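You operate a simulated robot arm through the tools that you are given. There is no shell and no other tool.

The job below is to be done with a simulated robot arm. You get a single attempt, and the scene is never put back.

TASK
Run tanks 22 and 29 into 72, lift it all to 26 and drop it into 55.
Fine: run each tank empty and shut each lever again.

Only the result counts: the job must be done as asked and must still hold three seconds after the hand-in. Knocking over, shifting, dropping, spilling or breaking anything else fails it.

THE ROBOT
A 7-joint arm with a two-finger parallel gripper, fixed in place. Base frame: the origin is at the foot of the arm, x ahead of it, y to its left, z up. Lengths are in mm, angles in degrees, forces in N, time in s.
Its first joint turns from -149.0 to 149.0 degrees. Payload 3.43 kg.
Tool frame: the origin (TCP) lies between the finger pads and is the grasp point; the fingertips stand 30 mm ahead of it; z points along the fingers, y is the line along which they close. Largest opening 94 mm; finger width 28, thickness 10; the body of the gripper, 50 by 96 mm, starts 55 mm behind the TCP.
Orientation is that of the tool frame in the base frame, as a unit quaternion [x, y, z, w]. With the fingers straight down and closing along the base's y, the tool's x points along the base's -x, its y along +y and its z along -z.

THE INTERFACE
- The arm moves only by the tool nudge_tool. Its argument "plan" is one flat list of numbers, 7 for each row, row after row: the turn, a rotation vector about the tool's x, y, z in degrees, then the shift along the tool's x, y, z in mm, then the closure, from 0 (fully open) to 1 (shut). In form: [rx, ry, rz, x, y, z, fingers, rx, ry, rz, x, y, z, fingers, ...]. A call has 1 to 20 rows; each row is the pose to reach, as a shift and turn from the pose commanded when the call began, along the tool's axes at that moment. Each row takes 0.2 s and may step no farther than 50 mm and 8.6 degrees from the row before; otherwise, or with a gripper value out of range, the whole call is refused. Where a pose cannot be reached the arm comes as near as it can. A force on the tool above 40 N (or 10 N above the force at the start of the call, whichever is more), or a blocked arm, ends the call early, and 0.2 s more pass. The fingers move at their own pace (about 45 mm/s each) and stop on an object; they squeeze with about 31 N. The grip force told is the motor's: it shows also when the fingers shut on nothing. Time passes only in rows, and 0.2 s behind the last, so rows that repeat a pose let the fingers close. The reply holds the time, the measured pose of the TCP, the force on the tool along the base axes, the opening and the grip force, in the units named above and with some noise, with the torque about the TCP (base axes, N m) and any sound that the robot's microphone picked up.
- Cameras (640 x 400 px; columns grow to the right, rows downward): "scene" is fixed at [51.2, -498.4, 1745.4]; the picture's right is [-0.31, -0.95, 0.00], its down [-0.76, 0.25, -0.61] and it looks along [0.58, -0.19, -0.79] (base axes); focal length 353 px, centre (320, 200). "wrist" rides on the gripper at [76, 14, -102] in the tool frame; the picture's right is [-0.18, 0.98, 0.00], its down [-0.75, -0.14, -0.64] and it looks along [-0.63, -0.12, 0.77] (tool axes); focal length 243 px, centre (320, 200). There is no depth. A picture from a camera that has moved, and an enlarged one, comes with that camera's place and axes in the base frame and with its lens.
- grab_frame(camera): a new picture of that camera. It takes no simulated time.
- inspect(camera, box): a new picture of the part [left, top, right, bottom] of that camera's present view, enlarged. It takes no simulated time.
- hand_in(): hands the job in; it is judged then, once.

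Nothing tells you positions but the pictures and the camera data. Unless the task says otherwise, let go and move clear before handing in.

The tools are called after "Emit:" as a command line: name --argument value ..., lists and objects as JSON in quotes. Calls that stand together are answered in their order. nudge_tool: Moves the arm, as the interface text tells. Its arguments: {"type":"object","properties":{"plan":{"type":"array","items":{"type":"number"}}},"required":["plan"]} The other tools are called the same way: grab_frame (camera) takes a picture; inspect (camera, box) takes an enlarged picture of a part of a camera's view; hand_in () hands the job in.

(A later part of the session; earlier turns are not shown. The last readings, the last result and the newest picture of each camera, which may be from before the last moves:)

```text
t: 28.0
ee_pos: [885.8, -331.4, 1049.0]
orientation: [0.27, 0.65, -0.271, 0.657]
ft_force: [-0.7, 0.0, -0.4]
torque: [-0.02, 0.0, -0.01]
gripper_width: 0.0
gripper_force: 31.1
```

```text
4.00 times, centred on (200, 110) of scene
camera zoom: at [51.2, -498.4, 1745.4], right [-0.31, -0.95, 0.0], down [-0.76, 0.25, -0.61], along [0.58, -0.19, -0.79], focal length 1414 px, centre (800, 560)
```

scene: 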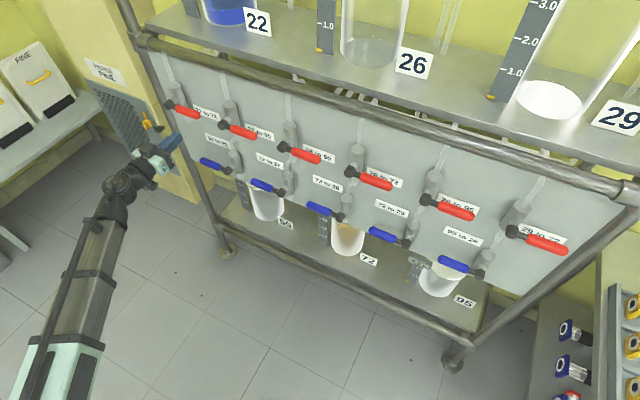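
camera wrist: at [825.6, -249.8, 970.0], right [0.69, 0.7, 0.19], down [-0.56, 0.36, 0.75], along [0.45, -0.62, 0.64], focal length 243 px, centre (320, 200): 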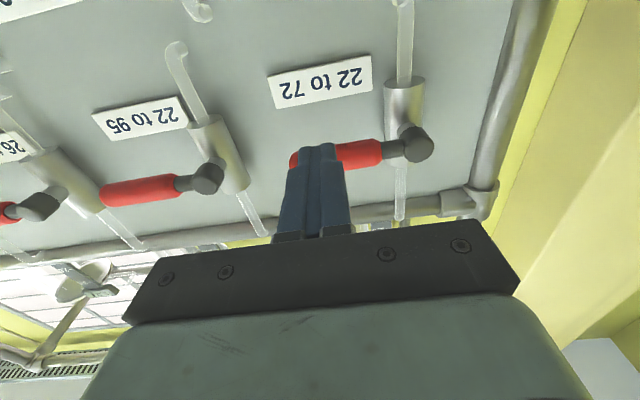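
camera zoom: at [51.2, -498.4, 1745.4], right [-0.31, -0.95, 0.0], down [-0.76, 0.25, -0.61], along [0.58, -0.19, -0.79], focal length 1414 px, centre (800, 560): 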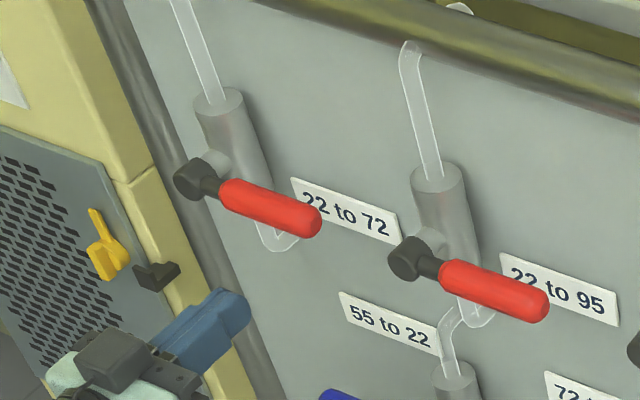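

Triangulation puts the 22→72 pivot at about (1006, -344, 1087), at the same depth as the other lever. I'm just below its handle, so I'll move in and sweep it up along its arc to open it.

Emit:
nudge_tool --plan '[0, 0, 0, 0, 0, 38, 1, 0, 0, 0, 0, 0, 75, 1, 0, 0, 0, -10, 3, 75, 1, 0, 0, 0, -21.9, -0.8, 75, 1, 0, 0, 0, -34.8, -2.6, 75, 1, 0, 0, 0, -48.4, -2, 75, 1, 0, 0, 0, -62.1, 1.2, 75, 1, 0, 0, 0, -75.4, 7, 75, 1, 0, 0, 0, -87.6, 15.6, 75, 1, 0, 0, 0, -98.2, 26.8, 75, 1, 0, 0, 0, -106.5, 40.1, 75, 1, 0, 0, 0, -109.6, 47.4, 75, 1, 0, 0, 0, -111.1, 52.1, 75, 1, 0, 0, 0, -112.5, 58, 75, 1]'

Emit:
grab_frame --camera "scene"

Emit:
grab_frame --camera "wrist"

Emit:
inspect --camera "scene" --box '[120, 0, 280, 100]'

```text
t: 31.0
ee_pos: [979.9, -345.6, 1160.8]
orientation: [0.273, 0.65, -0.273, 0.655]
ft_force: [-12.0, -5.0, -3.5]
torque: [-0.11, 0.23, -0.16]
gripper_width: 0.3
gripper_force: 30.7
```

```text
taken
```

scene: 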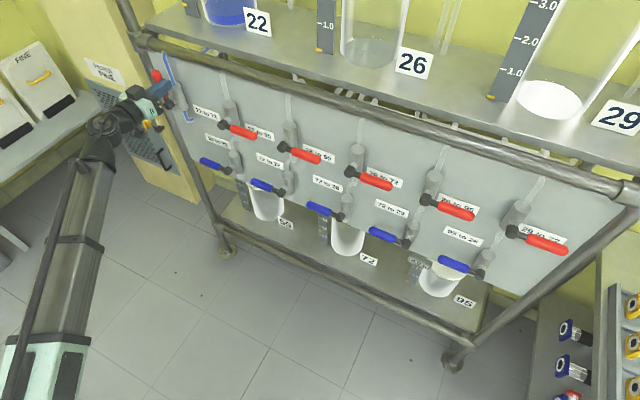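

```text
taken
camera wrist: at [919.2, -262.6, 1082.4], right [0.7, 0.69, 0.19], down [-0.56, 0.36, 0.75], along [0.45, -0.63, 0.64], focal length 243 px, centre (320, 200)
```

wrist: 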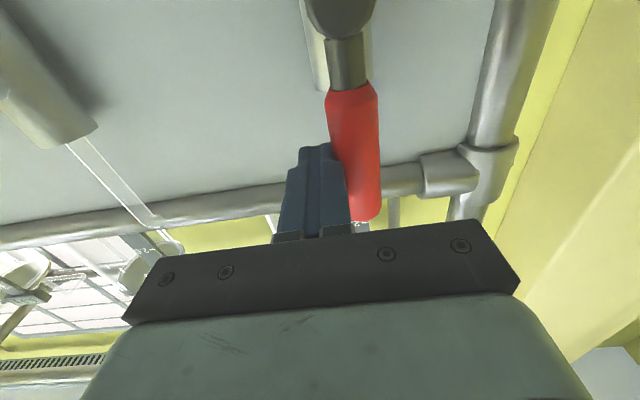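

```text
4.00 times, centred on (200, 50) of scene
camera zoom: at [51.2, -498.4, 1745.4], right [-0.31, -0.95, 0.0], down [-0.76, 0.25, -0.61], along [0.58, -0.19, -0.79], focal length 1414 px, centre (800, 800)
```

zoom: 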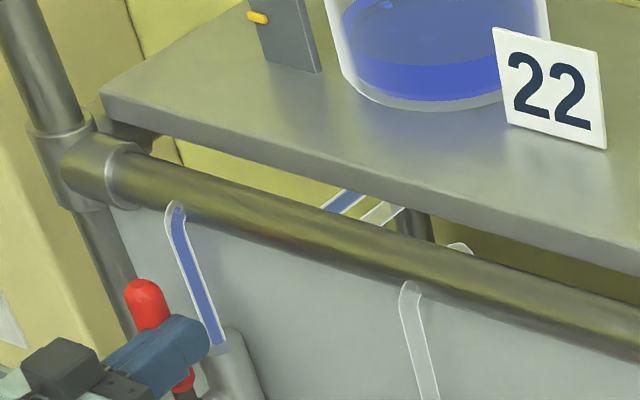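

The 22→72 lever is open: blue liquid is running down its pipe and the tank 22 marker is dropping. I'll ease off the handle, back out, and shift to its left side while the tank drains.

Emit:
nudge_tool --plan '[0, 0, 0, 0, -5, 0, 1, 0, 0, 0, 0, -7, -35, 1, 0, 0, 0, 0, -7, -70, 1, 0, 0, 0, 0, 30, -70, 1, 0, 0, 0, 0, 59.5, -70, 1]'

Emit:
grab_frame --camera "scene"

Emit:
grab_frame --camera "wrist"

Emit:
inspect --camera "scene" --box '[120, 0, 280, 100]'

Emit:
inspect --camera "scene" --box '[290, 180, 450, 280]'

```text
t: 32.2
ee_pos: [975.3, -252.7, 1157.4]
orientation: [0.271, 0.65, -0.271, 0.656]
ft_force: [0.0, -0.5, -0.3]
torque: [0.0, -0.01, 0.02]
gripper_width: 0.0
gripper_force: 30.7
```

```text
taken
```

scene: 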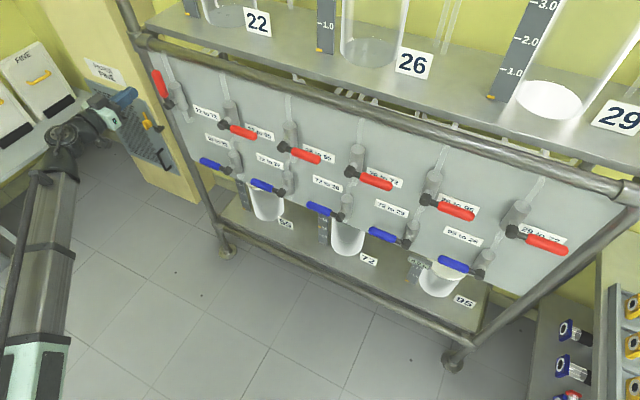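

```text
taken
camera wrist: at [914.4, -170.6, 1079.2], right [0.69, 0.7, 0.19], down [-0.56, 0.36, 0.75], along [0.45, -0.62, 0.64], focal length 243 px, centre (320, 200)
```

wrist: 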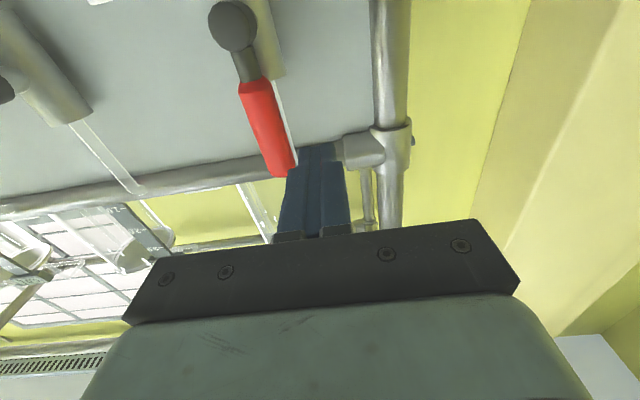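

```text
4.00 times, centred on (200, 50) of scene
camera zoom: at [51.2, -498.4, 1745.4], right [-0.31, -0.95, 0.0], down [-0.76, 0.25, -0.61], along [0.58, -0.19, -0.79], focal length 1414 px, centre (800, 800)
```

zoom: 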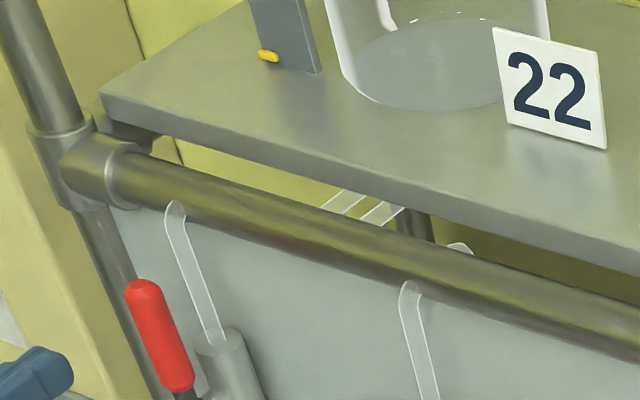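

```text
4.00 times, centred on (370, 230) of scene
camera zoom: at [51.2, -498.4, 1745.4], right [-0.31, -0.95, 0.0], down [-0.76, 0.25, -0.61], along [0.58, -0.19, -0.79], focal length 1414 px, centre (120, 80)
```

zoom: 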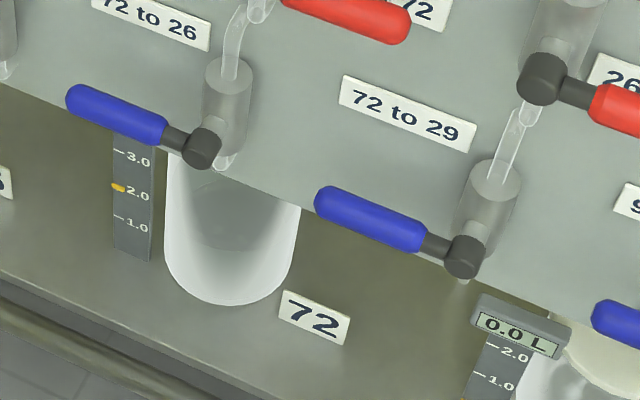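

Tank 22 is empty with its marker at the bottom, and tank 72 reads about 2.0 L. I'm left of the raised 22→72 handle, so I'll move in and sweep it right and down until it seats shut.

Emit:
nudge_tool --plan '[0, 0, 0, 0, 0, 35, 1, 0, 0, 0, 0, 0, 68, 1, 0, 0, 0, -5.6, -21, 68, 1, 0, 0, 0, -6.9, -29.1, 68, 1, 0, 0, 0, -8.4, -41.1, 68, 1, 0, 0, 0, -7.9, -53.7, 68, 1, 0, 0, 0, -5.1, -66.5, 68, 1, 0, 0, 0, 0.1, -79.1, 68, 1, 0, 0, 0, 7.8, -90.9, 68, 1, 0, 0, 0, 17.9, -101.4, 68, 1, 0, 0, 0, 30.3, -109.9, 68, 1, 0, 0, 0, 37.4, -113.8, 68, 1, 0, 0, 0, 44.4, -116, 68, 1, 0, 0, 0, 48.4, -116, 68, 1, 0, 0, 0, 51.4, -116, 68, 1, 0, 0, 0, 54.4, -116, 68, 1, 0, 0, 0, 57.4, -116, 68, 1]'

Emit:
grab_frame --camera "wrist"

Emit:
inspect --camera "scene" --box '[120, 50, 280, 150]'

```text
t: 35.7
ee_pos: [940.7, -381.9, 1110.8]
orientation: [0.267, 0.648, -0.272, 0.659]
ft_force: [-1.6, 0.2, 12.6]
torque: [-0.1, -0.17, -0.08]
gripper_width: 0.0
gripper_force: 30.9
stopped in row 17: the force on the tool passed its limit at 45 N (the readings are from after the stop); the commanded pose is now the measured one
```

```text
taken
camera wrist: at [880.4, -301.3, 1032.5], right [0.69, 0.7, 0.18], down [-0.56, 0.36, 0.74], along [0.45, -0.62, 0.64], focal length 243 px, centre (320, 200)
```

wrist: 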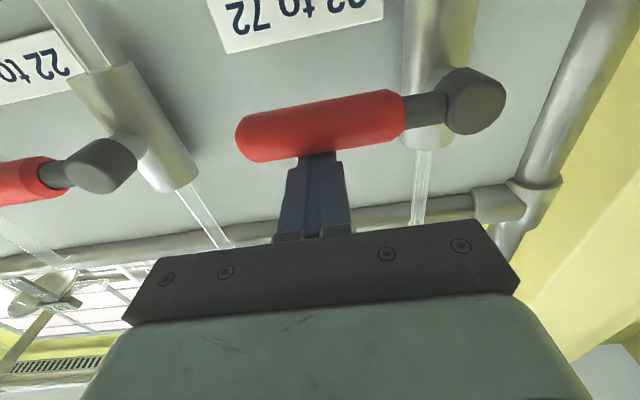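

```text
4.00 times, centred on (200, 100) of scene
camera zoom: at [51.2, -498.4, 1745.4], right [-0.31, -0.95, 0.0], down [-0.76, 0.25, -0.61], along [0.58, -0.19, -0.79], focal length 1414 px, centre (800, 600)
```

zoom: 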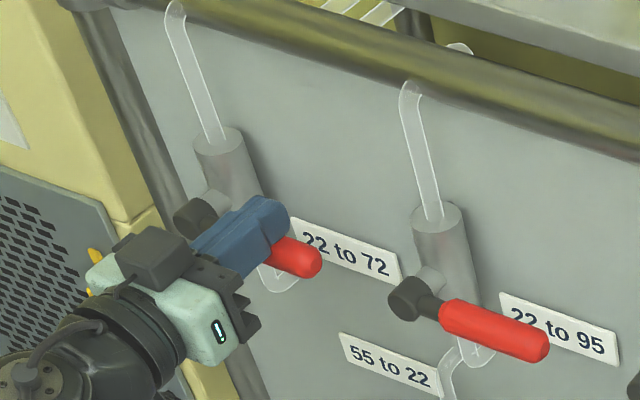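

The 22→72 lever is seated level at the same height as 29→72, so both feed levers are shut. The blue 72→26 pivot works out at about s = -97, z = 875, N = 955, with its handle pointing left. I'll back off and travel to just below that handle.

Emit:
nudge_tool --plan '[0, 0, 0, -5, 0, 0, 1, 0, 0, 0, -6, 0, -38, 1, 0, 0, 0, -6, 0, -75, 1, 0, 0, 0, 18, -35, -75, 1, 0, 0, 0, 42, -70, -75, 1, 0, 0, 0, 66, -105, -75, 1, 0, 0, 0, 90, -140, -75, 1, 0, 0, 0, 114, -175, -75, 1, 0, 0, 0, 138, -210, -75, 1, 0, 0, 0, 162, -245, -75, 1, 0, 0, 0, 186, -280, -75, 1, 0, 0, 0, 210, -315, -75, 1, 0, 0, 0, 234, -350, -75, 1, 0, 0, 0, 257, -384, -75, 1, 0, 0, 0, 278, -417, -75, 1]'

Emit:
grab_frame --camera "scene"

Emit:
grab_frame --camera "wrist"

Emit:
inspect --camera "scene" --box '[240, 150, 400, 250]'

```text
t: 38.9
ee_pos: [630.3, -598.1, 832.9]
orientation: [0.345, 0.631, -0.255, 0.647]
ft_force: [-0.2, -0.4, 0.2]
torque: [0.0, 0.0, -0.01]
gripper_width: 0.0
gripper_force: 30.9
out of reach, approached as far as the arm can: row 13, 14, 15
```

```text
taken
```

scene: 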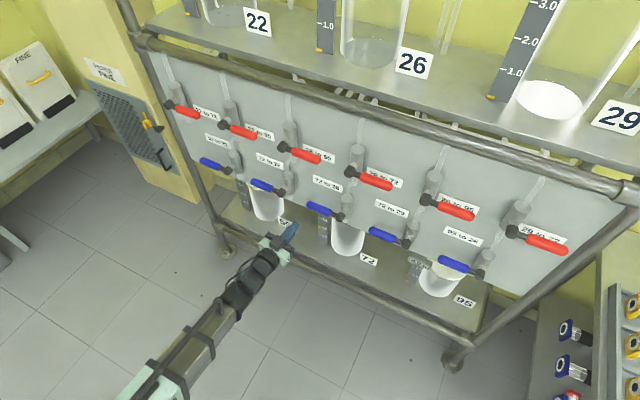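

```text
taken
camera wrist: at [581.6, -503.4, 760.5], right [0.74, 0.6, 0.3], down [-0.58, 0.32, 0.75], along [0.36, -0.73, 0.59], focal length 243 px, centre (320, 200)
```

wrist: 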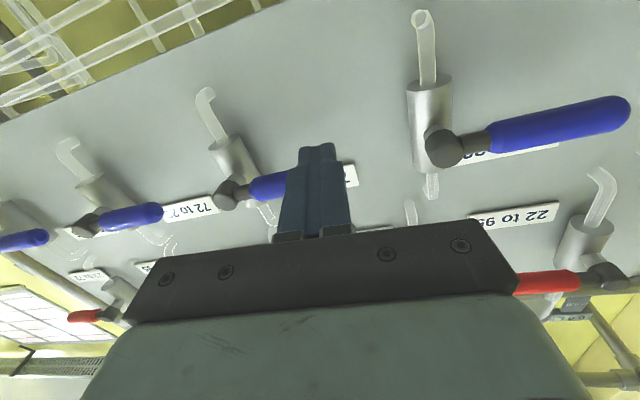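

```text
4.00 times, centred on (320, 200) of scene
camera zoom: at [51.2, -498.4, 1745.4], right [-0.31, -0.95, 0.0], down [-0.76, 0.25, -0.61], along [0.58, -0.19, -0.79], focal length 1414 px, centre (320, 200)
```

zoom: 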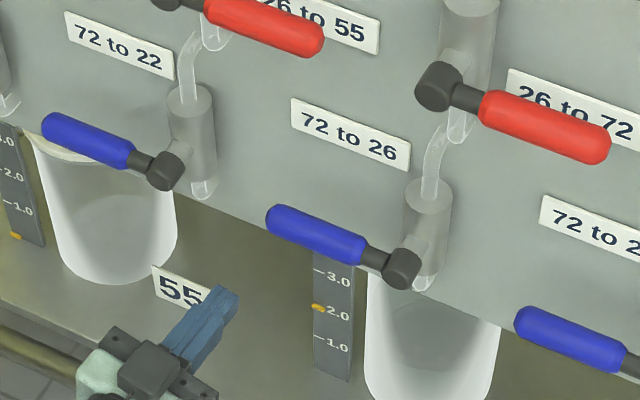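

The last few rows ran out of reach because that spot is too close to the base, and the tool yawed slightly. The view confirms the 72→26 knob at about s = -96, z = 876. I'll straighten the tool and move outward to N ≈ 905 below its handle.

Emit:
nudge_tool --plan '[-1, -0.5, -1.5, -1.5, -8, 14, 1, -2.6, -1, -3.7, -3.2, -20, 27, 1, -4, -1.5, -5.5, -5, -30, 40, 1, -5.2, -2, -7.3, -6.4, -39.8, 40.2, 1]'

Emit:
grab_frame --camera "wrist"

Emit:
inspect --camera "scene" --box '[240, 150, 400, 250]'

```text
t: 39.9
ee_pos: [634.2, -615.6, 829.4]
orientation: [0.328, 0.635, -0.262, 0.649]
ft_force: [0.1, 0.0, -0.5]
torque: [0.01, 0.03, 0.01]
gripper_width: 0.2
gripper_force: 31.3
out of reach, approached as far as the arm can: row 1, 2, 3, 4
```

```text
taken
camera wrist: at [583.1, -522.7, 756.9], right [0.73, 0.62, 0.28], down [-0.57, 0.34, 0.75], along [0.37, -0.71, 0.6], focal length 243 px, centre (320, 200)
```

wrist: 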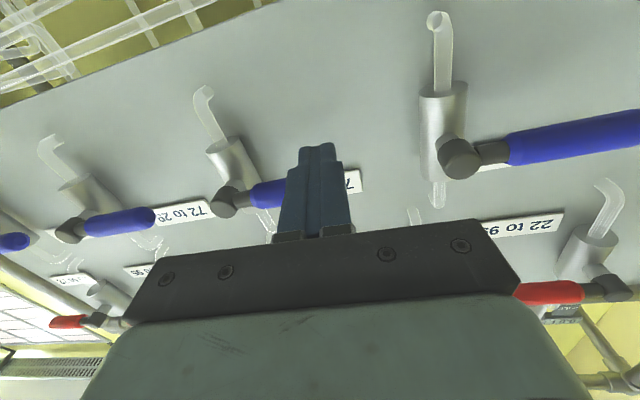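

```text
4.00 times, centred on (320, 200) of scene
camera zoom: at [51.2, -498.4, 1745.4], right [-0.31, -0.95, 0.0], down [-0.76, 0.25, -0.61], along [0.58, -0.19, -0.79], focal length 1414 px, centre (320, 200)
```

zoom: 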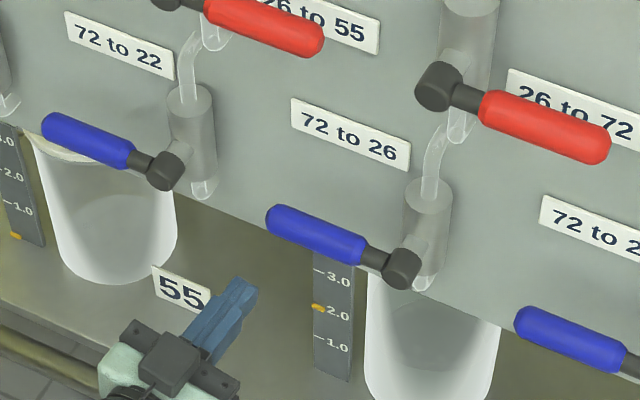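

The tool cannot stay horizontal this low, because its wrist seems unable to bend up past the forearm line. I'll pitch the tool about 25° downward, which should make this area reachable, and line up under the 72→26 handle.

Emit:
nudge_tool --plan '[-0.8, 6, -1.5, -3.4, -8.3, -0.4, 1, -1.6, 12, -3.1, -6.8, -16.6, -0.8, 1, -2.3, 18, -4.7, -10.3, -25, -1.2, 1, -3.1, 23.9, -6.2, -13.7, -33.3, -1.6, 1]'

Emit:
grab_frame --camera "wrist"

Emit:
inspect --camera "scene" --box '[240, 150, 400, 250]'

```text
t: 40.9
ee_pos: [604.9, -637.3, 839.5]
orientation: [0.321, 0.78, -0.201, 0.499]
ft_force: [-0.1, -0.2, -0.6]
torque: [-0.02, 0.0, -0.03]
gripper_width: 0.2
gripper_force: 31.3
```

```text
taken
camera wrist: at [527.4, -539.0, 813.6], right [0.74, 0.65, 0.17], down [-0.29, 0.08, 0.95], along [0.6, -0.76, 0.25], focal length 243 px, centre (320, 200)
```

wrist: 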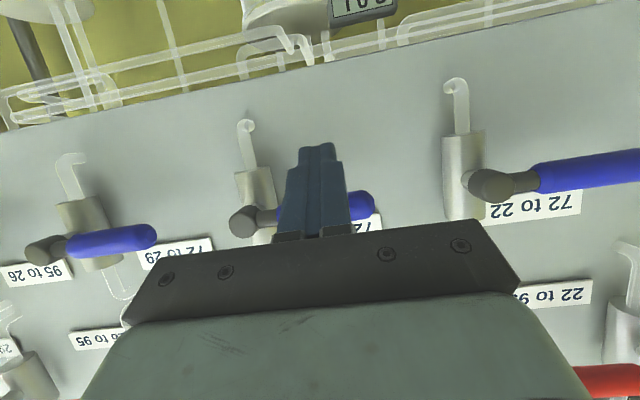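

```text
4.00 times, centred on (320, 200) of scene
camera zoom: at [51.2, -498.4, 1745.4], right [-0.31, -0.95, 0.0], down [-0.76, 0.25, -0.61], along [0.58, -0.19, -0.79], focal length 1414 px, centre (320, 200)
```

zoom: 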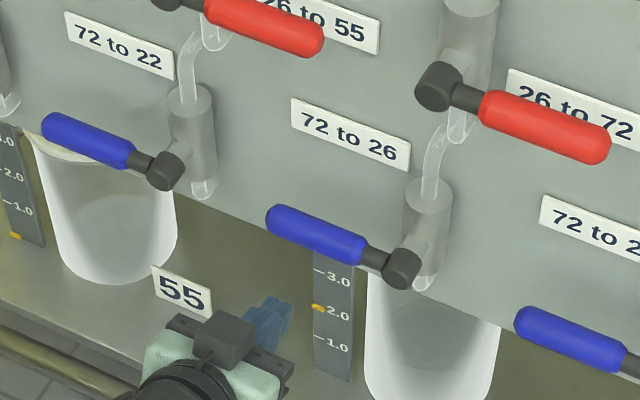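

With the pitch the pose is reachable, and I'm under and in front of the 72→26 handle. I'll move in beneath it and press gently upward to test which way it turns.

Emit:
nudge_tool --plan '[0, 0, 0, -12.3, 0, 26.3, 1, 0, 0, 0, -24.5, 0, 52.6, 1, 0, 0, 0, -38.5, 1, 46.1, 1, 0, 0, 0, -49.3, 5, 41, 1, 0, 0, 0, -61.1, 7, 35.5, 1]'

Emit:
grab_frame --camera "wrist"

Emit:
inspect --camera "scene" --box '[240, 150, 400, 250]'

```text
t: 41.9
ee_pos: [638.6, -680.1, 853.6]
orientation: [0.32, 0.784, -0.196, 0.495]
ft_force: [-1.4, 0.4, -3.8]
torque: [0.06, 0.03, -0.01]
gripper_width: 0.0
gripper_force: 30.6
out of reach, approached as far as the arm can: row 1, 2, 3, 4
stopped in row 4: the force on the tool passed its limit at 49 N (the readings are from after the stop); the commanded pose is now the measured one
```

```text
taken
camera wrist: at [560.8, -583.4, 829.8], right [0.74, 0.65, 0.18], down [-0.28, 0.07, 0.96], along [0.61, -0.76, 0.23], focal length 243 px, centre (320, 200)
```

wrist: 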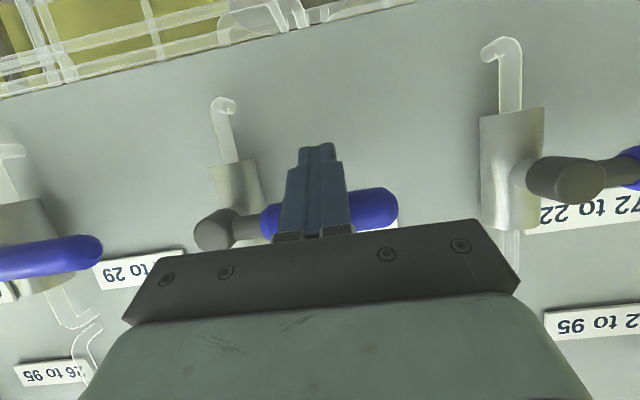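

```text
4.00 times, centred on (320, 200) of scene
camera zoom: at [51.2, -498.4, 1745.4], right [-0.31, -0.95, 0.0], down [-0.76, 0.25, -0.61], along [0.58, -0.19, -0.79], focal length 1414 px, centre (320, 200)
```

zoom: 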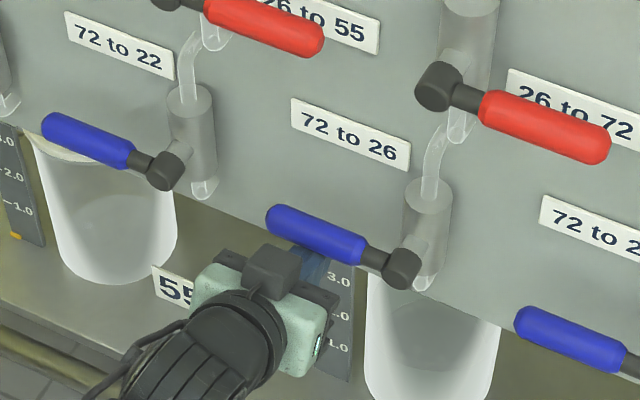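

The handle met its stop going up, so by the same rotation sense as the red levers it should open downward. I'll back off, pitch the tool to about 40°, and come around above the blue handle.

Emit:
nudge_tool --plan '[0, 0, 0, 9.6, 0, -6.6, 1, 0, 0, 0, 20.2, 0, -29.2, 1, 0, 0, 0, 29.9, 0, -50.1, 1, 0, 5, 0, 1.8, 2, -63.2, 1, 0, 10, 0, -25.3, 4, -75.8, 1, 0, 14.3, 0, -48.9, 8, -86.8, 1]'

Emit:
grab_frame --camera "wrist"

Emit:
inspect --camera "scene" --box '[240, 150, 400, 250]'

```text
t: 43.3
ee_pos: [581.1, -653.7, 928.4]
orientation: [0.328, 0.841, -0.13, 0.411]
ft_force: [-0.8, -0.9, 0.5]
torque: [0.0, -0.02, -0.05]
gripper_width: 0.2
gripper_force: 30.7
out of reach, approached as far as the arm can: row 4, 5, 6
```

```text
taken
camera wrist: at [494.6, -558.1, 933.4], right [0.73, 0.66, 0.19], down [-0.15, -0.13, 0.98], along [0.67, -0.74, 0.0], focal length 243 px, centre (320, 200)
```

wrist: 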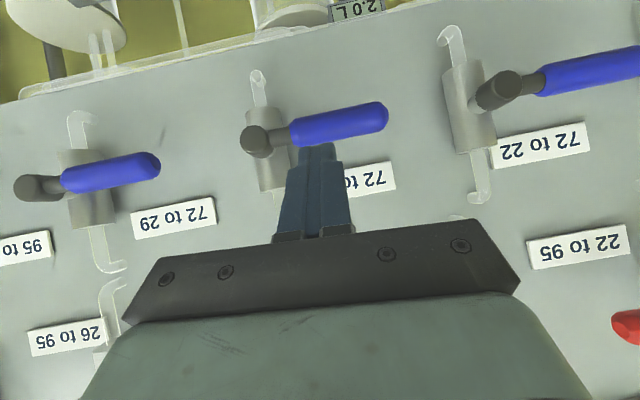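

```text
4.00 times, centred on (320, 200) of scene
camera zoom: at [51.2, -498.4, 1745.4], right [-0.31, -0.95, 0.0], down [-0.76, 0.25, -0.61], along [0.58, -0.19, -0.79], focal length 1414 px, centre (320, 200)
```

zoom: 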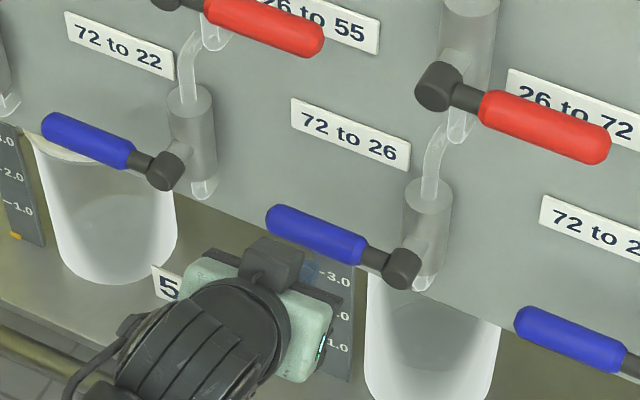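

I'm above the handle with the fingers clear, and the display in view reads 2.0 L for tank 72. The tool is a few degrees off and about 30 mm too far right, so I'll correct that while moving outward a little.

Emit:
nudge_tool --plan '[2.4, 0.4, 0, -11, 14, 9.6, 1, 4.8, 0.9, 0.2, -22.3, 28.4, 19.2, 1]'

Emit:
grab_frame --camera "wrist"

Emit:
grab_frame --camera "scene"

```text
t: 43.9
ee_pos: [586.1, -664.5, 927.1]
orientation: [0.327, 0.839, -0.133, 0.415]
ft_force: [0.9, 0.5, 0.0]
torque: [0.0, -0.01, -0.03]
gripper_width: 0.0
gripper_force: 30.8
out of reach, approached as far as the arm can: row 1, 2
```

```text
taken
camera wrist: at [501.5, -569.5, 931.3], right [0.73, 0.66, 0.19], down [-0.15, -0.12, 0.98], along [0.67, -0.75, 0.01], focal length 243 px, centre (320, 200)
```

wrist: 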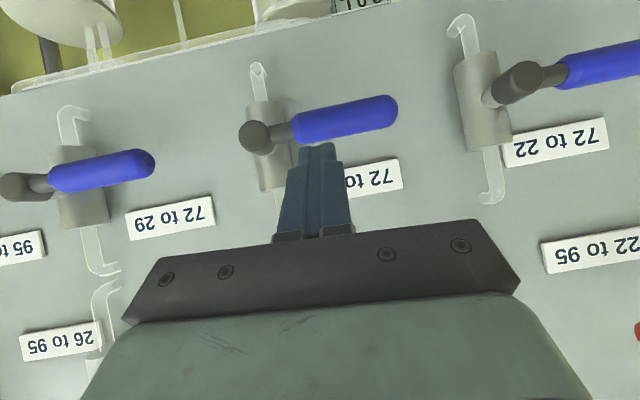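

```text
taken
```

scene: 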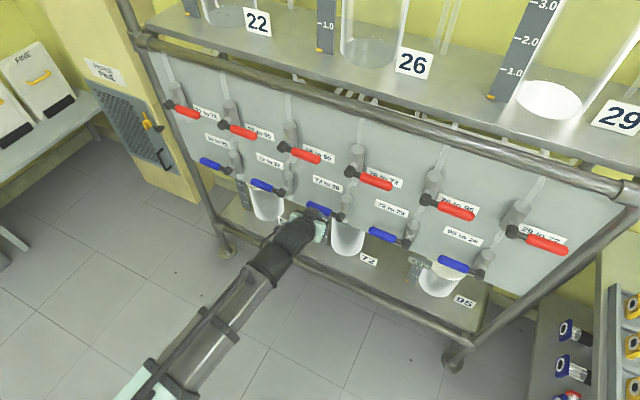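

The pose is still a little off because a wrist joint seems to be at its limit after crossing the forearm line. I'll back away from the panel and raise the tool to see whether the arm frees up.

Emit:
nudge_tool --plan '[0, 0, 0, -15, 0, -25, 1, 0, 0, 0, -45, 0, -50, 1, 0, 0, 0, -75, 10, -75, 1, 0, 0, 0, -105, 20, -90, 1]'

Emit:
inspect --camera "scene" --box '[100, 150, 420, 350]'

Emit:
grab_frame --camera "wrist"

```text
t: 44.9
ee_pos: [583.5, -661.1, 1062.1]
orientation: [0.323, 0.839, -0.124, 0.42]
ft_force: [-0.4, 0.1, -0.9]
torque: [-0.03, -0.01, -0.02]
gripper_width: 0.0
gripper_force: 31.0
out of reach, approached as far as the arm can: row 3, 4
```

```text
2.00 times, centred on (260, 250) of scene
camera zoom: at [51.2, -498.4, 1745.4], right [-0.31, -0.95, 0.0], down [-0.76, 0.25, -0.61], along [0.58, -0.19, -0.79], focal length 707 px, centre (440, 100)
```

zoom: 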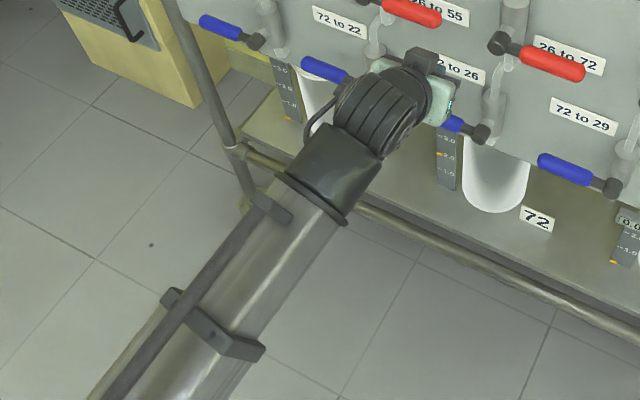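

```text
taken
camera wrist: at [496.2, -568.9, 1066.9], right [0.71, 0.67, 0.21], down [-0.16, -0.13, 0.98], along [0.68, -0.73, 0.02], focal length 243 px, centre (320, 200)
```

wrist: 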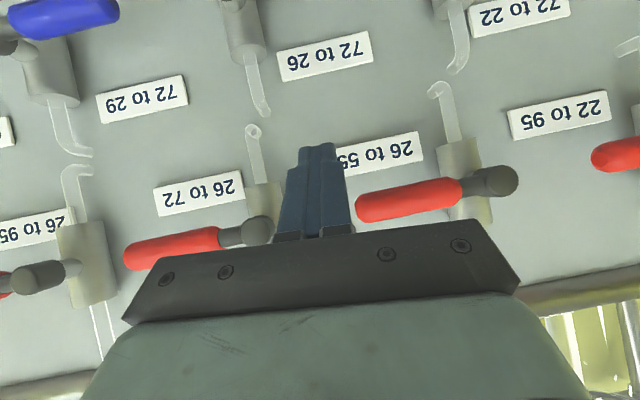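

The arm is clear of everything at z = 1062 but the yaw is still stuck a few degrees off. I'll return to the level, square orientation here, then pitch down from a comfortable posture.

Emit:
nudge_tool --plan '[1.14, -7.65, -0.39, 0, 0, 0, 1, 2.27, -15.3, -0.78, 0, 0, 0, 1, 3.41, -22.95, -1.16, 0, 0, 0, 1, 4.54, -30.6, -1.55, 0, 0, 0, 1, 5.68, -38.26, -1.94, 0, 0, 0, 1]'

```text
t: 46.1
ee_pos: [581.4, -659.9, 1063.8]
orientation: [0.273, 0.654, -0.282, 0.647]
ft_force: [-0.2, 0.8, 1.8]
torque: [-0.02, -0.01, 0.02]
gripper_width: 0.2
gripper_force: 30.7
```

The tool is level and square again with no limit reached. Now I'll pitch it down in place here and see whether it holds.

Emit:
nudge_tool --plan '[0, 8, 0, 0, 0, 0, 1, 0, 16, 0, 0, 0, 0, 1, 0, 24, 0, 0, 0, 0, 1]'

```text
t: 46.9
ee_pos: [565.3, -671.8, 1058.3]
orientation: [0.316, 0.777, -0.206, 0.505]
ft_force: [-0.2, 0.2, 1.1]
torque: [-0.03, 0.0, -0.01]
gripper_width: 0.2
gripper_force: 30.9
out of reach, approached as far as the arm can: row 2, 3
```

Pitching down drifts the tool about 20 mm to the right, though the angle itself is held. I'll ask for the position correction over several repeated rows to see whether the arm settles there.

Emit:
nudge_tool --plan '[0, 0, 0, -6.3, 19.8, 0.7, 1, 0, 0, 0, -6.3, 19.8, 0.7, 1, 0, 0, 0, -6.3, 19.8, 0.7, 1, 0, 0, 0, -6.3, 19.8, 0.7, 1, 0, 0, 0, -6.3, 19.8, 0.7, 1, 0, 0, 0, -6.3, 19.8, 0.7, 1]'

```text
t: 48.3
ee_pos: [566.9, -675.1, 1056.4]
orientation: [0.315, 0.776, -0.206, 0.506]
ft_force: [1.2, 0.6, 0.3]
torque: [-0.02, -0.04, 0.02]
gripper_width: 0.1
gripper_force: 31.2
out of reach, approached as far as the arm can: row 1, 2, 3, 4, 5, 6
```

The drift stays, so it's a real limit at this height and distance. Further out and lower it was smaller, so I'll keep about 24° of pitch and go down to z ≈ 930 in front of the blue handle.

Emit:
nudge_tool --plan '[0, 0, 0, 27.3, 6.3, 16.3, 1, 0, 0, 0, 54.5, 12.5, 32.7, 1, 0, 0, 0, 81.8, 18.8, 49, 1, 0, 0, 0, 109, 25, 65.3, 1, 0, 0, 0, 109, 25, 65.3, 1, 0, 0, 0, 109, 25, 65.3, 1]'

Emit:
grab_frame --camera "wrist"

Emit:
grab_frame --camera "scene"

```text
t: 49.7
ee_pos: [587.3, -671.9, 928.2]
orientation: [0.32, 0.775, -0.212, 0.502]
ft_force: [0.2, -0.9, 1.3]
torque: [-0.02, 0.0, 0.06]
gripper_width: 0.2
gripper_force: 31.2
out of reach, approached as far as the arm can: row 1, 2, 3, 4, 5, 6
```

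```text
taken
camera wrist: at [510.7, -574.0, 899.5], right [0.75, 0.64, 0.16], down [-0.29, 0.1, 0.95], along [0.59, -0.76, 0.27], focal length 243 px, centre (320, 200)
```

wrist: 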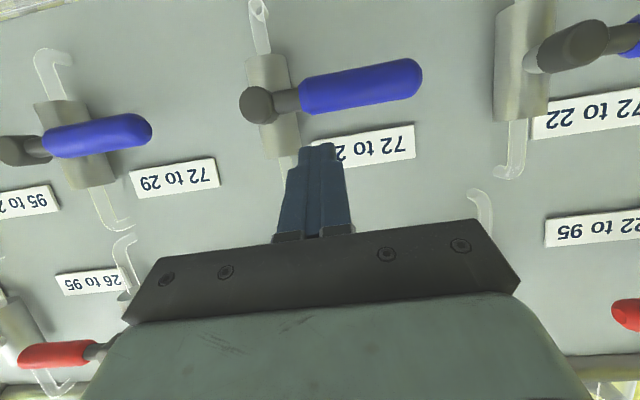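

```text
taken
```

scene: 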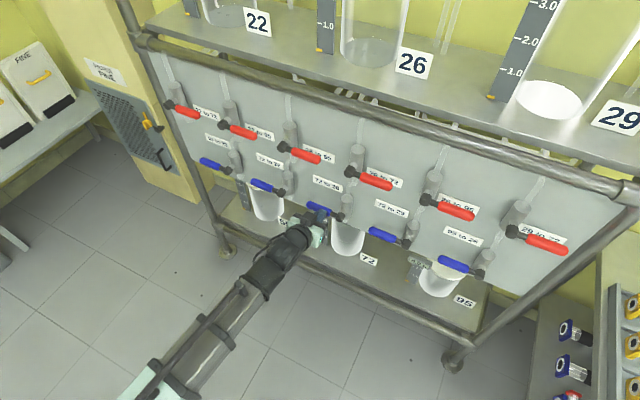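

I'm at z = 928 with the fingers just above and in front of the 72→26 handle. Next I'll move in over the handle and a little to the left for more leverage.

Emit:
nudge_tool --plan '[0, 0, 0, -6.3, 5, 14, 1, 0, 0, 0, -12.6, 10, 28, 1, 0, 0, 0, -19, 18, 42, 1, 0, 0, 0, -19, 18, 42, 1]'

Emit:
grab_frame --camera "wrist"

Emit:
inspect --camera "scene" --box '[240, 150, 400, 250]'

```text
t: 50.7
ee_pos: [619.5, -699.6, 925.4]
orientation: [0.317, 0.776, -0.209, 0.504]
ft_force: [0.2, -0.6, 0.3]
torque: [0.02, 0.0, 0.02]
gripper_width: 0.0
gripper_force: 31.1
out of reach, approached as far as the arm can: row 1, 2, 3, 4
```

```text
taken
camera wrist: at [541.7, -602.9, 896.6], right [0.75, 0.65, 0.16], down [-0.3, 0.1, 0.95], along [0.6, -0.76, 0.27], focal length 243 px, centre (320, 200)
```

wrist: 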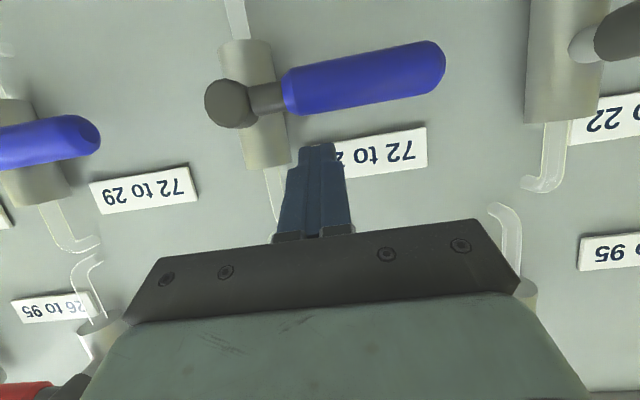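

```text
4.00 times, centred on (320, 200) of scene
camera zoom: at [51.2, -498.4, 1745.4], right [-0.31, -0.95, 0.0], down [-0.76, 0.25, -0.61], along [0.58, -0.19, -0.79], focal length 1414 px, centre (320, 200)
```

zoom: 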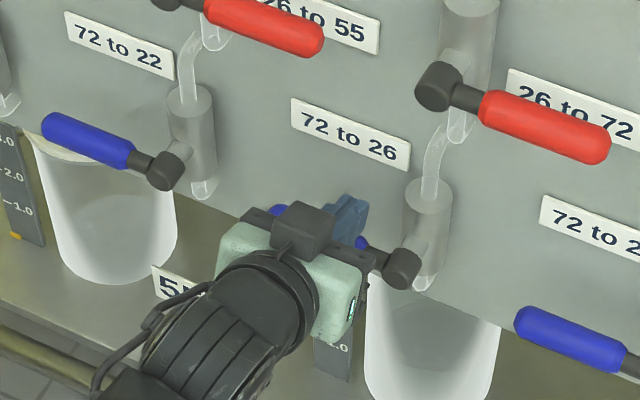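

The fingers are over the 72→26 handle about 40 mm from its pivot, with no contact yet. I'll press down in a small arc first to confirm it opens that way.

Emit:
nudge_tool --plan '[0, 0, 0, 8, 0, 8, 1, 0, 0, 0, 18.3, 8, 12.7, 1, 0, 0, 0, 31.1, 14.3, 18.5, 1]'

Emit:
grab_frame --camera "wrist"

Emit:
inspect --camera "scene" --box '[240, 150, 400, 250]'

```text
t: 51.5
ee_pos: [625.3, -700.6, 887.8]
orientation: [0.32, 0.775, -0.212, 0.502]
ft_force: [-0.6, -1.0, 0.8]
torque: [-0.03, -0.06, 0.0]
gripper_width: 0.0
gripper_force: 30.2
out of reach, approached as far as the arm can: row 1, 2, 3
```

```text
taken
camera wrist: at [548.8, -603.0, 858.6], right [0.75, 0.64, 0.16], down [-0.29, 0.1, 0.95], along [0.59, -0.76, 0.27], focal length 243 px, centre (320, 200)
```

wrist: 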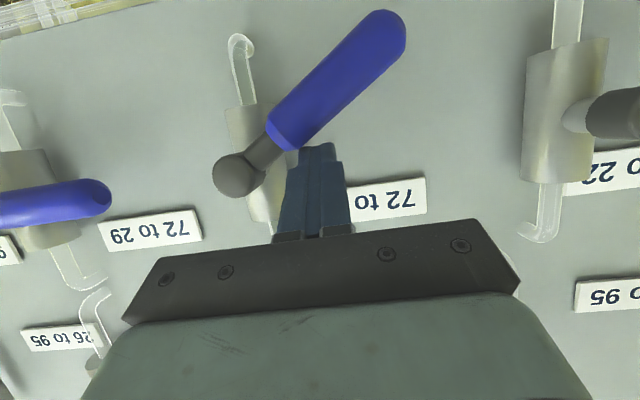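

```text
4.00 times, centred on (320, 200) of scene
camera zoom: at [51.2, -498.4, 1745.4], right [-0.31, -0.95, 0.0], down [-0.76, 0.25, -0.61], along [0.58, -0.19, -0.79], focal length 1414 px, centre (320, 200)
```

zoom: 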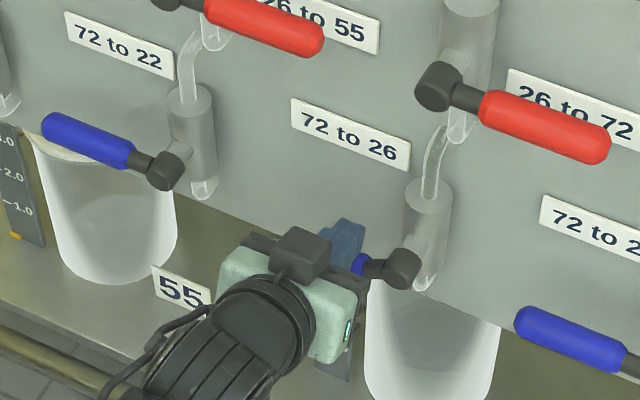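

The blue handle turned down about 40° with almost no force, so downward is the opening direction. I'll continue the sweep to fully open it.

Emit:
nudge_tool --plan '[0, 0, 0, 18.4, 8.5, 8.3, 1, 0, 0, 0, 31, 6.7, 14, 1, 0, 0, 0, 43.4, 1, 19.7, 1, 0, 0, 0, 54.7, -8.3, 24.8, 1, 0, 0, 0, 59.3, -14.2, 26.9, 1, 0, 0, 0, 61.4, -20.8, 27.8, 1]'

Emit:
grab_frame --camera "wrist"

Emit:
grab_frame --camera "scene"

Emit:
inspect --camera "scene" --box '[280, 170, 440, 270]'

```text
t: 52.9
ee_pos: [611.1, -715.0, 819.0]
orientation: [0.324, 0.775, -0.217, 0.497]
ft_force: [1.9, 1.6, 0.8]
torque: [-0.02, 0.01, 0.01]
gripper_width: 0.0
gripper_force: 30.9
out of reach, approached as far as the arm can: row 1, 2
```

```text
taken
camera wrist: at [534.5, -615.9, 790.1], right [0.76, 0.63, 0.15], down [-0.28, 0.11, 0.95], along [0.58, -0.77, 0.26], focal length 243 px, centre (320, 200)
```

wrist: 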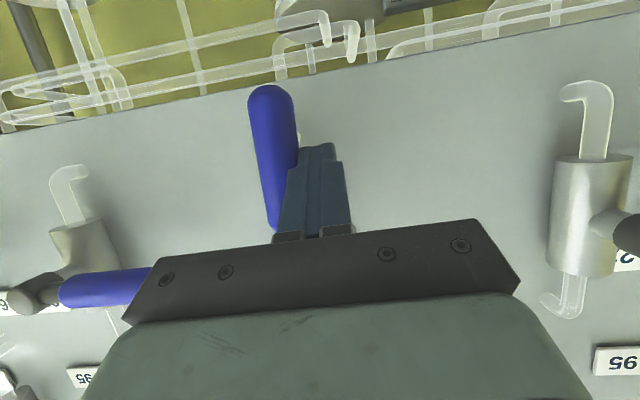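

```text
taken
```

scene: 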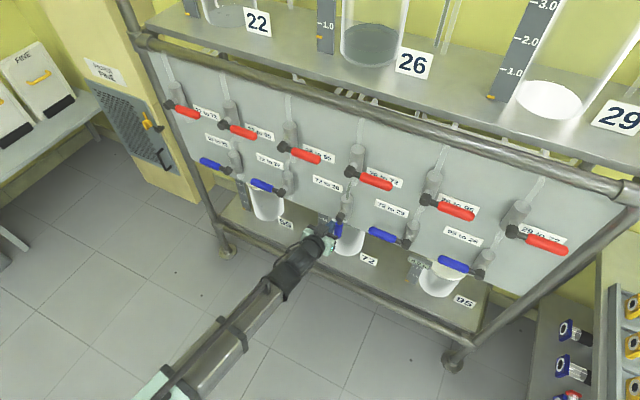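

```text
4.00 times, centred on (360, 220) of scene
camera zoom: at [51.2, -498.4, 1745.4], right [-0.31, -0.95, 0.0], down [-0.76, 0.25, -0.61], along [0.58, -0.19, -0.79], focal length 1414 px, centre (160, 120)
```

zoom: 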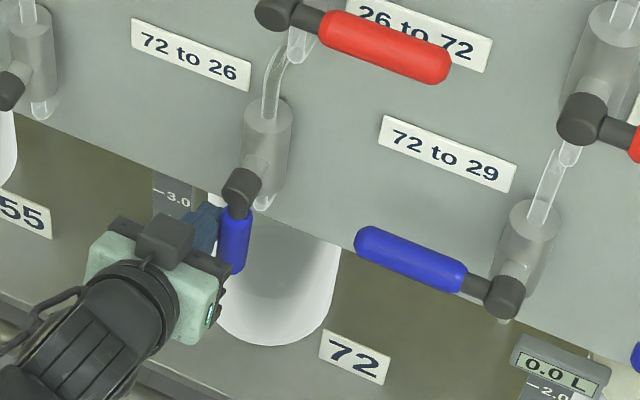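

The lever is open and liquid is rising in tank 26. I'll check the gauges and hold still for a few seconds while it pumps over.

Emit:
nudge_tool --plan '[0, 0, 0, 0, 0, 0, 1, 0, 0, 0, 0, 0, 0, 1, 0, 0, 0, 0, 0, 0, 1, 0, 0, 0, 0, 0, 0, 1, 0, 0, 0, 0, 0, 0, 1, 0, 0, 0, 0, 0, 0, 1, 0, 0, 0, 0, 0, 0, 1, 0, 0, 0, 0, 0, 0, 1]'

Emit:
inspect --camera "scene" --box '[290, 0, 450, 100]'

Emit:
inspect --camera "scene" --box '[280, 170, 440, 270]'

Emit:
grab_frame --camera "wrist"

```text
t: 54.7
ee_pos: [611.0, -716.6, 817.6]
orientation: [0.324, 0.775, -0.217, 0.497]
ft_force: [-0.1, 0.3, -0.1]
torque: [-0.02, -0.01, -0.02]
gripper_width: 0.1
gripper_force: 30.8
```

```text
4.00 times, centred on (370, 50) of scene
camera zoom: at [51.2, -498.4, 1745.4], right [-0.31, -0.95, 0.0], down [-0.76, 0.25, -0.61], along [0.58, -0.19, -0.79], focal length 1414 px, centre (120, 800)
```

zoom: 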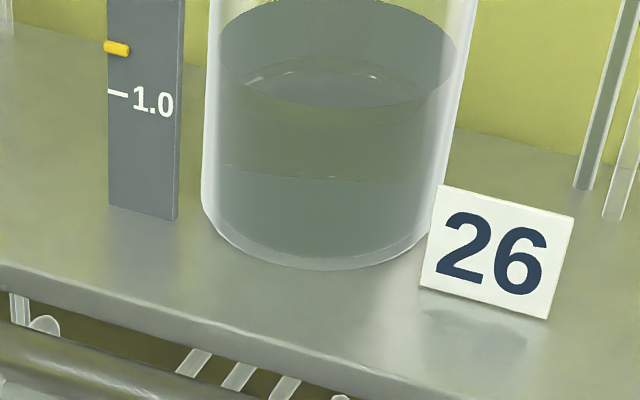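

```text
4.00 times, centred on (360, 220) of scene
camera zoom: at [51.2, -498.4, 1745.4], right [-0.31, -0.95, 0.0], down [-0.76, 0.25, -0.61], along [0.58, -0.19, -0.79], focal length 1414 px, centre (160, 120)
```

zoom: 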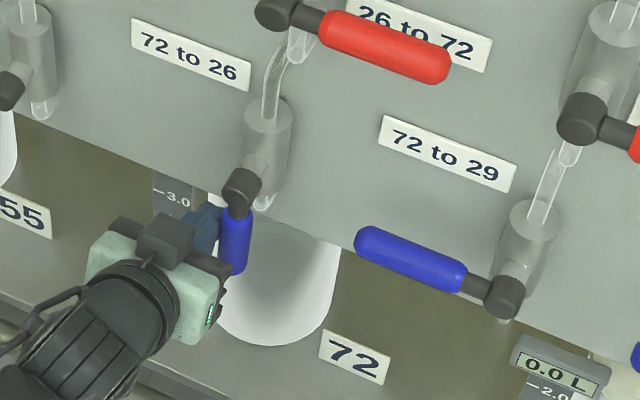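

```text
taken
camera wrist: at [534.4, -616.3, 790.3], right [0.76, 0.63, 0.15], down [-0.28, 0.11, 0.95], along [0.58, -0.77, 0.26], focal length 243 px, centre (320, 200)
```

wrist: 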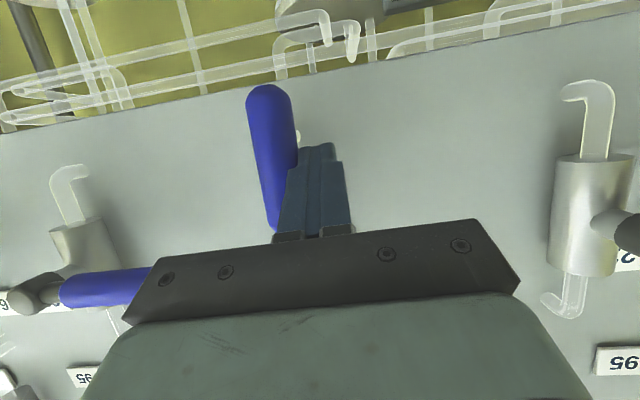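

Tank 26 is at about 1.5 L and rising. While the rest pumps over, I'll ease off the handle, back out, and shift to its right side ready to close it.

Emit:
nudge_tool --plan '[0, 0, 0, 0, 4, 0, 1, 0, 0, 0, 0, 5, -30, 1, 0, 0, 0, 0, 4, -60, 1, 0, 0, 0, 0, -30, -60, 1, 0, 0, 0, 0, -62, -60, 1, 0, 0, 0, 0, -62, -60, 1]'

Emit:
inspect --camera "scene" --box '[290, 0, 450, 100]'

Emit:
inspect --camera "scene" --box '[280, 170, 440, 270]'

Emit:
grab_frame --camera "wrist"

```text
t: 56.1
ee_pos: [527.2, -718.9, 844.9]
orientation: [0.325, 0.774, -0.218, 0.497]
ft_force: [-1.1, -0.3, -0.6]
torque: [0.0, -0.02, -0.01]
gripper_width: 0.0
gripper_force: 30.6
```

```text
4.00 times, centred on (370, 50) of scene
camera zoom: at [51.2, -498.4, 1745.4], right [-0.31, -0.95, 0.0], down [-0.76, 0.25, -0.61], along [0.58, -0.19, -0.79], focal length 1414 px, centre (120, 800)
```

zoom: 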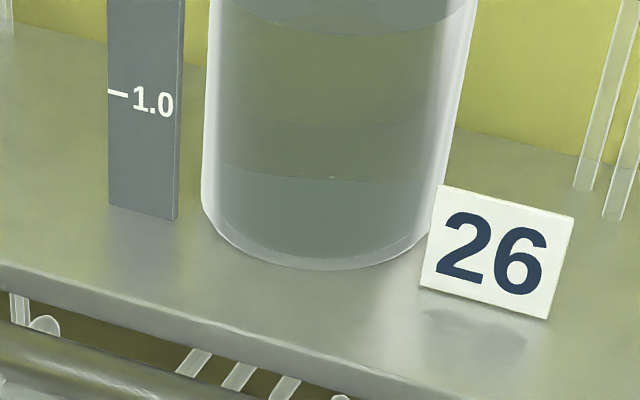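

```text
4.00 times, centred on (360, 220) of scene
camera zoom: at [51.2, -498.4, 1745.4], right [-0.31, -0.95, 0.0], down [-0.76, 0.25, -0.61], along [0.58, -0.19, -0.79], focal length 1414 px, centre (160, 120)
```

zoom: 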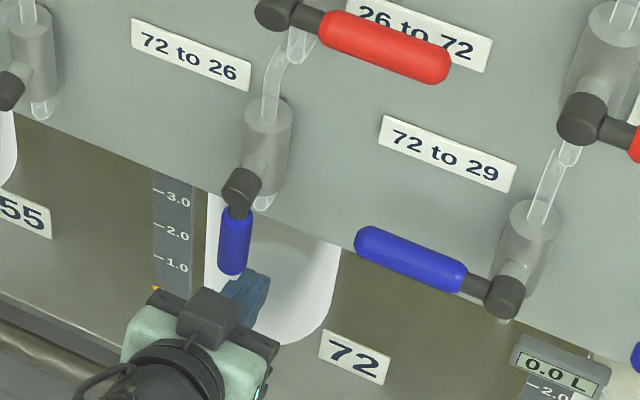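

```text
taken
camera wrist: at [451.2, -619.2, 817.3], right [0.76, 0.63, 0.15], down [-0.28, 0.11, 0.95], along [0.58, -0.77, 0.26], focal length 243 px, centre (320, 200)
```

wrist: 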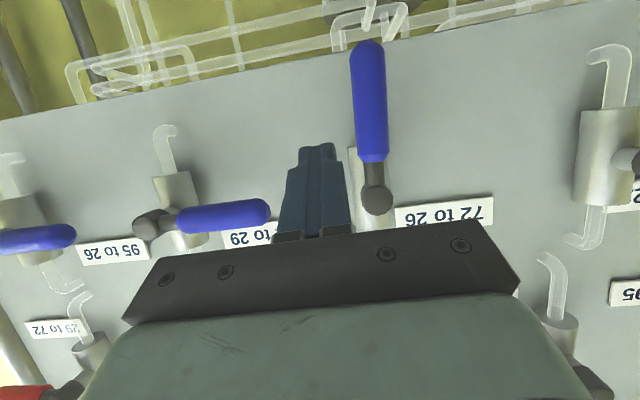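

Tank 72's marker is at the bottom and its riser is clear, so the lift is complete and tank 26 holds it. I'm now right of the lowered blue handle, so I'll move in and sweep it left and up until it seats shut.

Emit:
nudge_tool --plan '[0, 0, 0, 0, 0, 30, 1, 0, 0, 0, 0, 0, 60, 1, 0, 0, 0, -0.9, 15.6, 59.6, 1, 0, 0, 0, 2.2, 24.3, 61, 1, 0, 0, 0, 4.4, 33.8, 62, 1, 0, 0, 0, 4.9, 44.1, 62.2, 1, 0, 0, 0, 2.5, 53.8, 61.1, 1, 0, 0, 0, -1.5, 62.9, 59.3, 1, 0, 0, 0, -7.1, 71.4, 56.8, 1, 0, 0, 0, -14, 78.7, 53.6, 1, 0, 0, 0, -22.3, 84.6, 49.9, 1, 0, 0, 0, -31.4, 88.6, 45.8, 1, 0, 0, 0, -34.6, 88.6, 44.3, 1, 0, 0, 0, -37.4, 88.6, 43.1, 1, 0, 0, 0, -40.1, 88.6, 41.8, 1]'

Emit:
grab_frame --camera "wrist"

Emit:
inspect --camera "scene" --box '[280, 170, 440, 270]'

```text
t: 59.0
ee_pos: [626.4, -697.9, 851.3]
orientation: [0.322, 0.779, -0.209, 0.495]
ft_force: [-2.8, 2.3, -7.2]
torque: [0.02, -0.05, 0.0]
gripper_width: 0.0
gripper_force: 31.0
out of reach, approached as far as the arm can: row 12, 13, 14
stopped in row 14: the force on the tool passed its limit at 44 N (the readings are from after the stop); the commanded pose is now the measured one
```

```text
taken
camera wrist: at [549.6, -600.1, 825.1], right [0.75, 0.64, 0.16], down [-0.28, 0.09, 0.96], along [0.6, -0.76, 0.25], focal length 243 px, centre (320, 200)
```

wrist: 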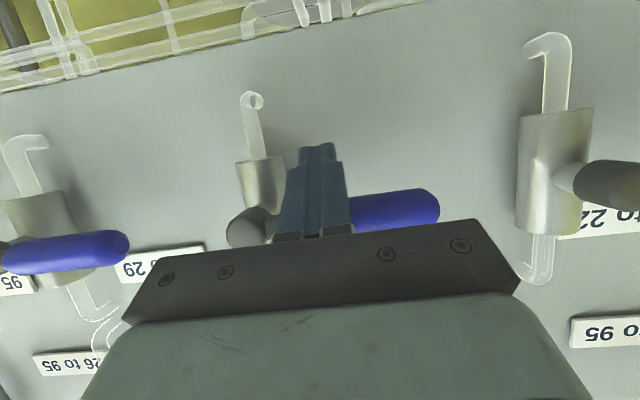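

```text
4.00 times, centred on (360, 220) of scene
camera zoom: at [51.2, -498.4, 1745.4], right [-0.31, -0.95, 0.0], down [-0.76, 0.25, -0.61], along [0.58, -0.19, -0.79], focal length 1414 px, centre (160, 120)
```

zoom: 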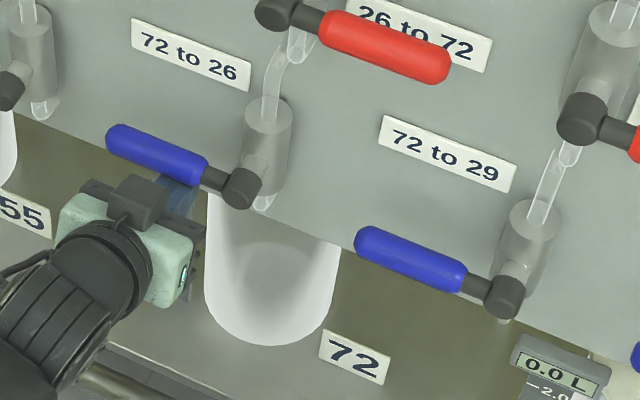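

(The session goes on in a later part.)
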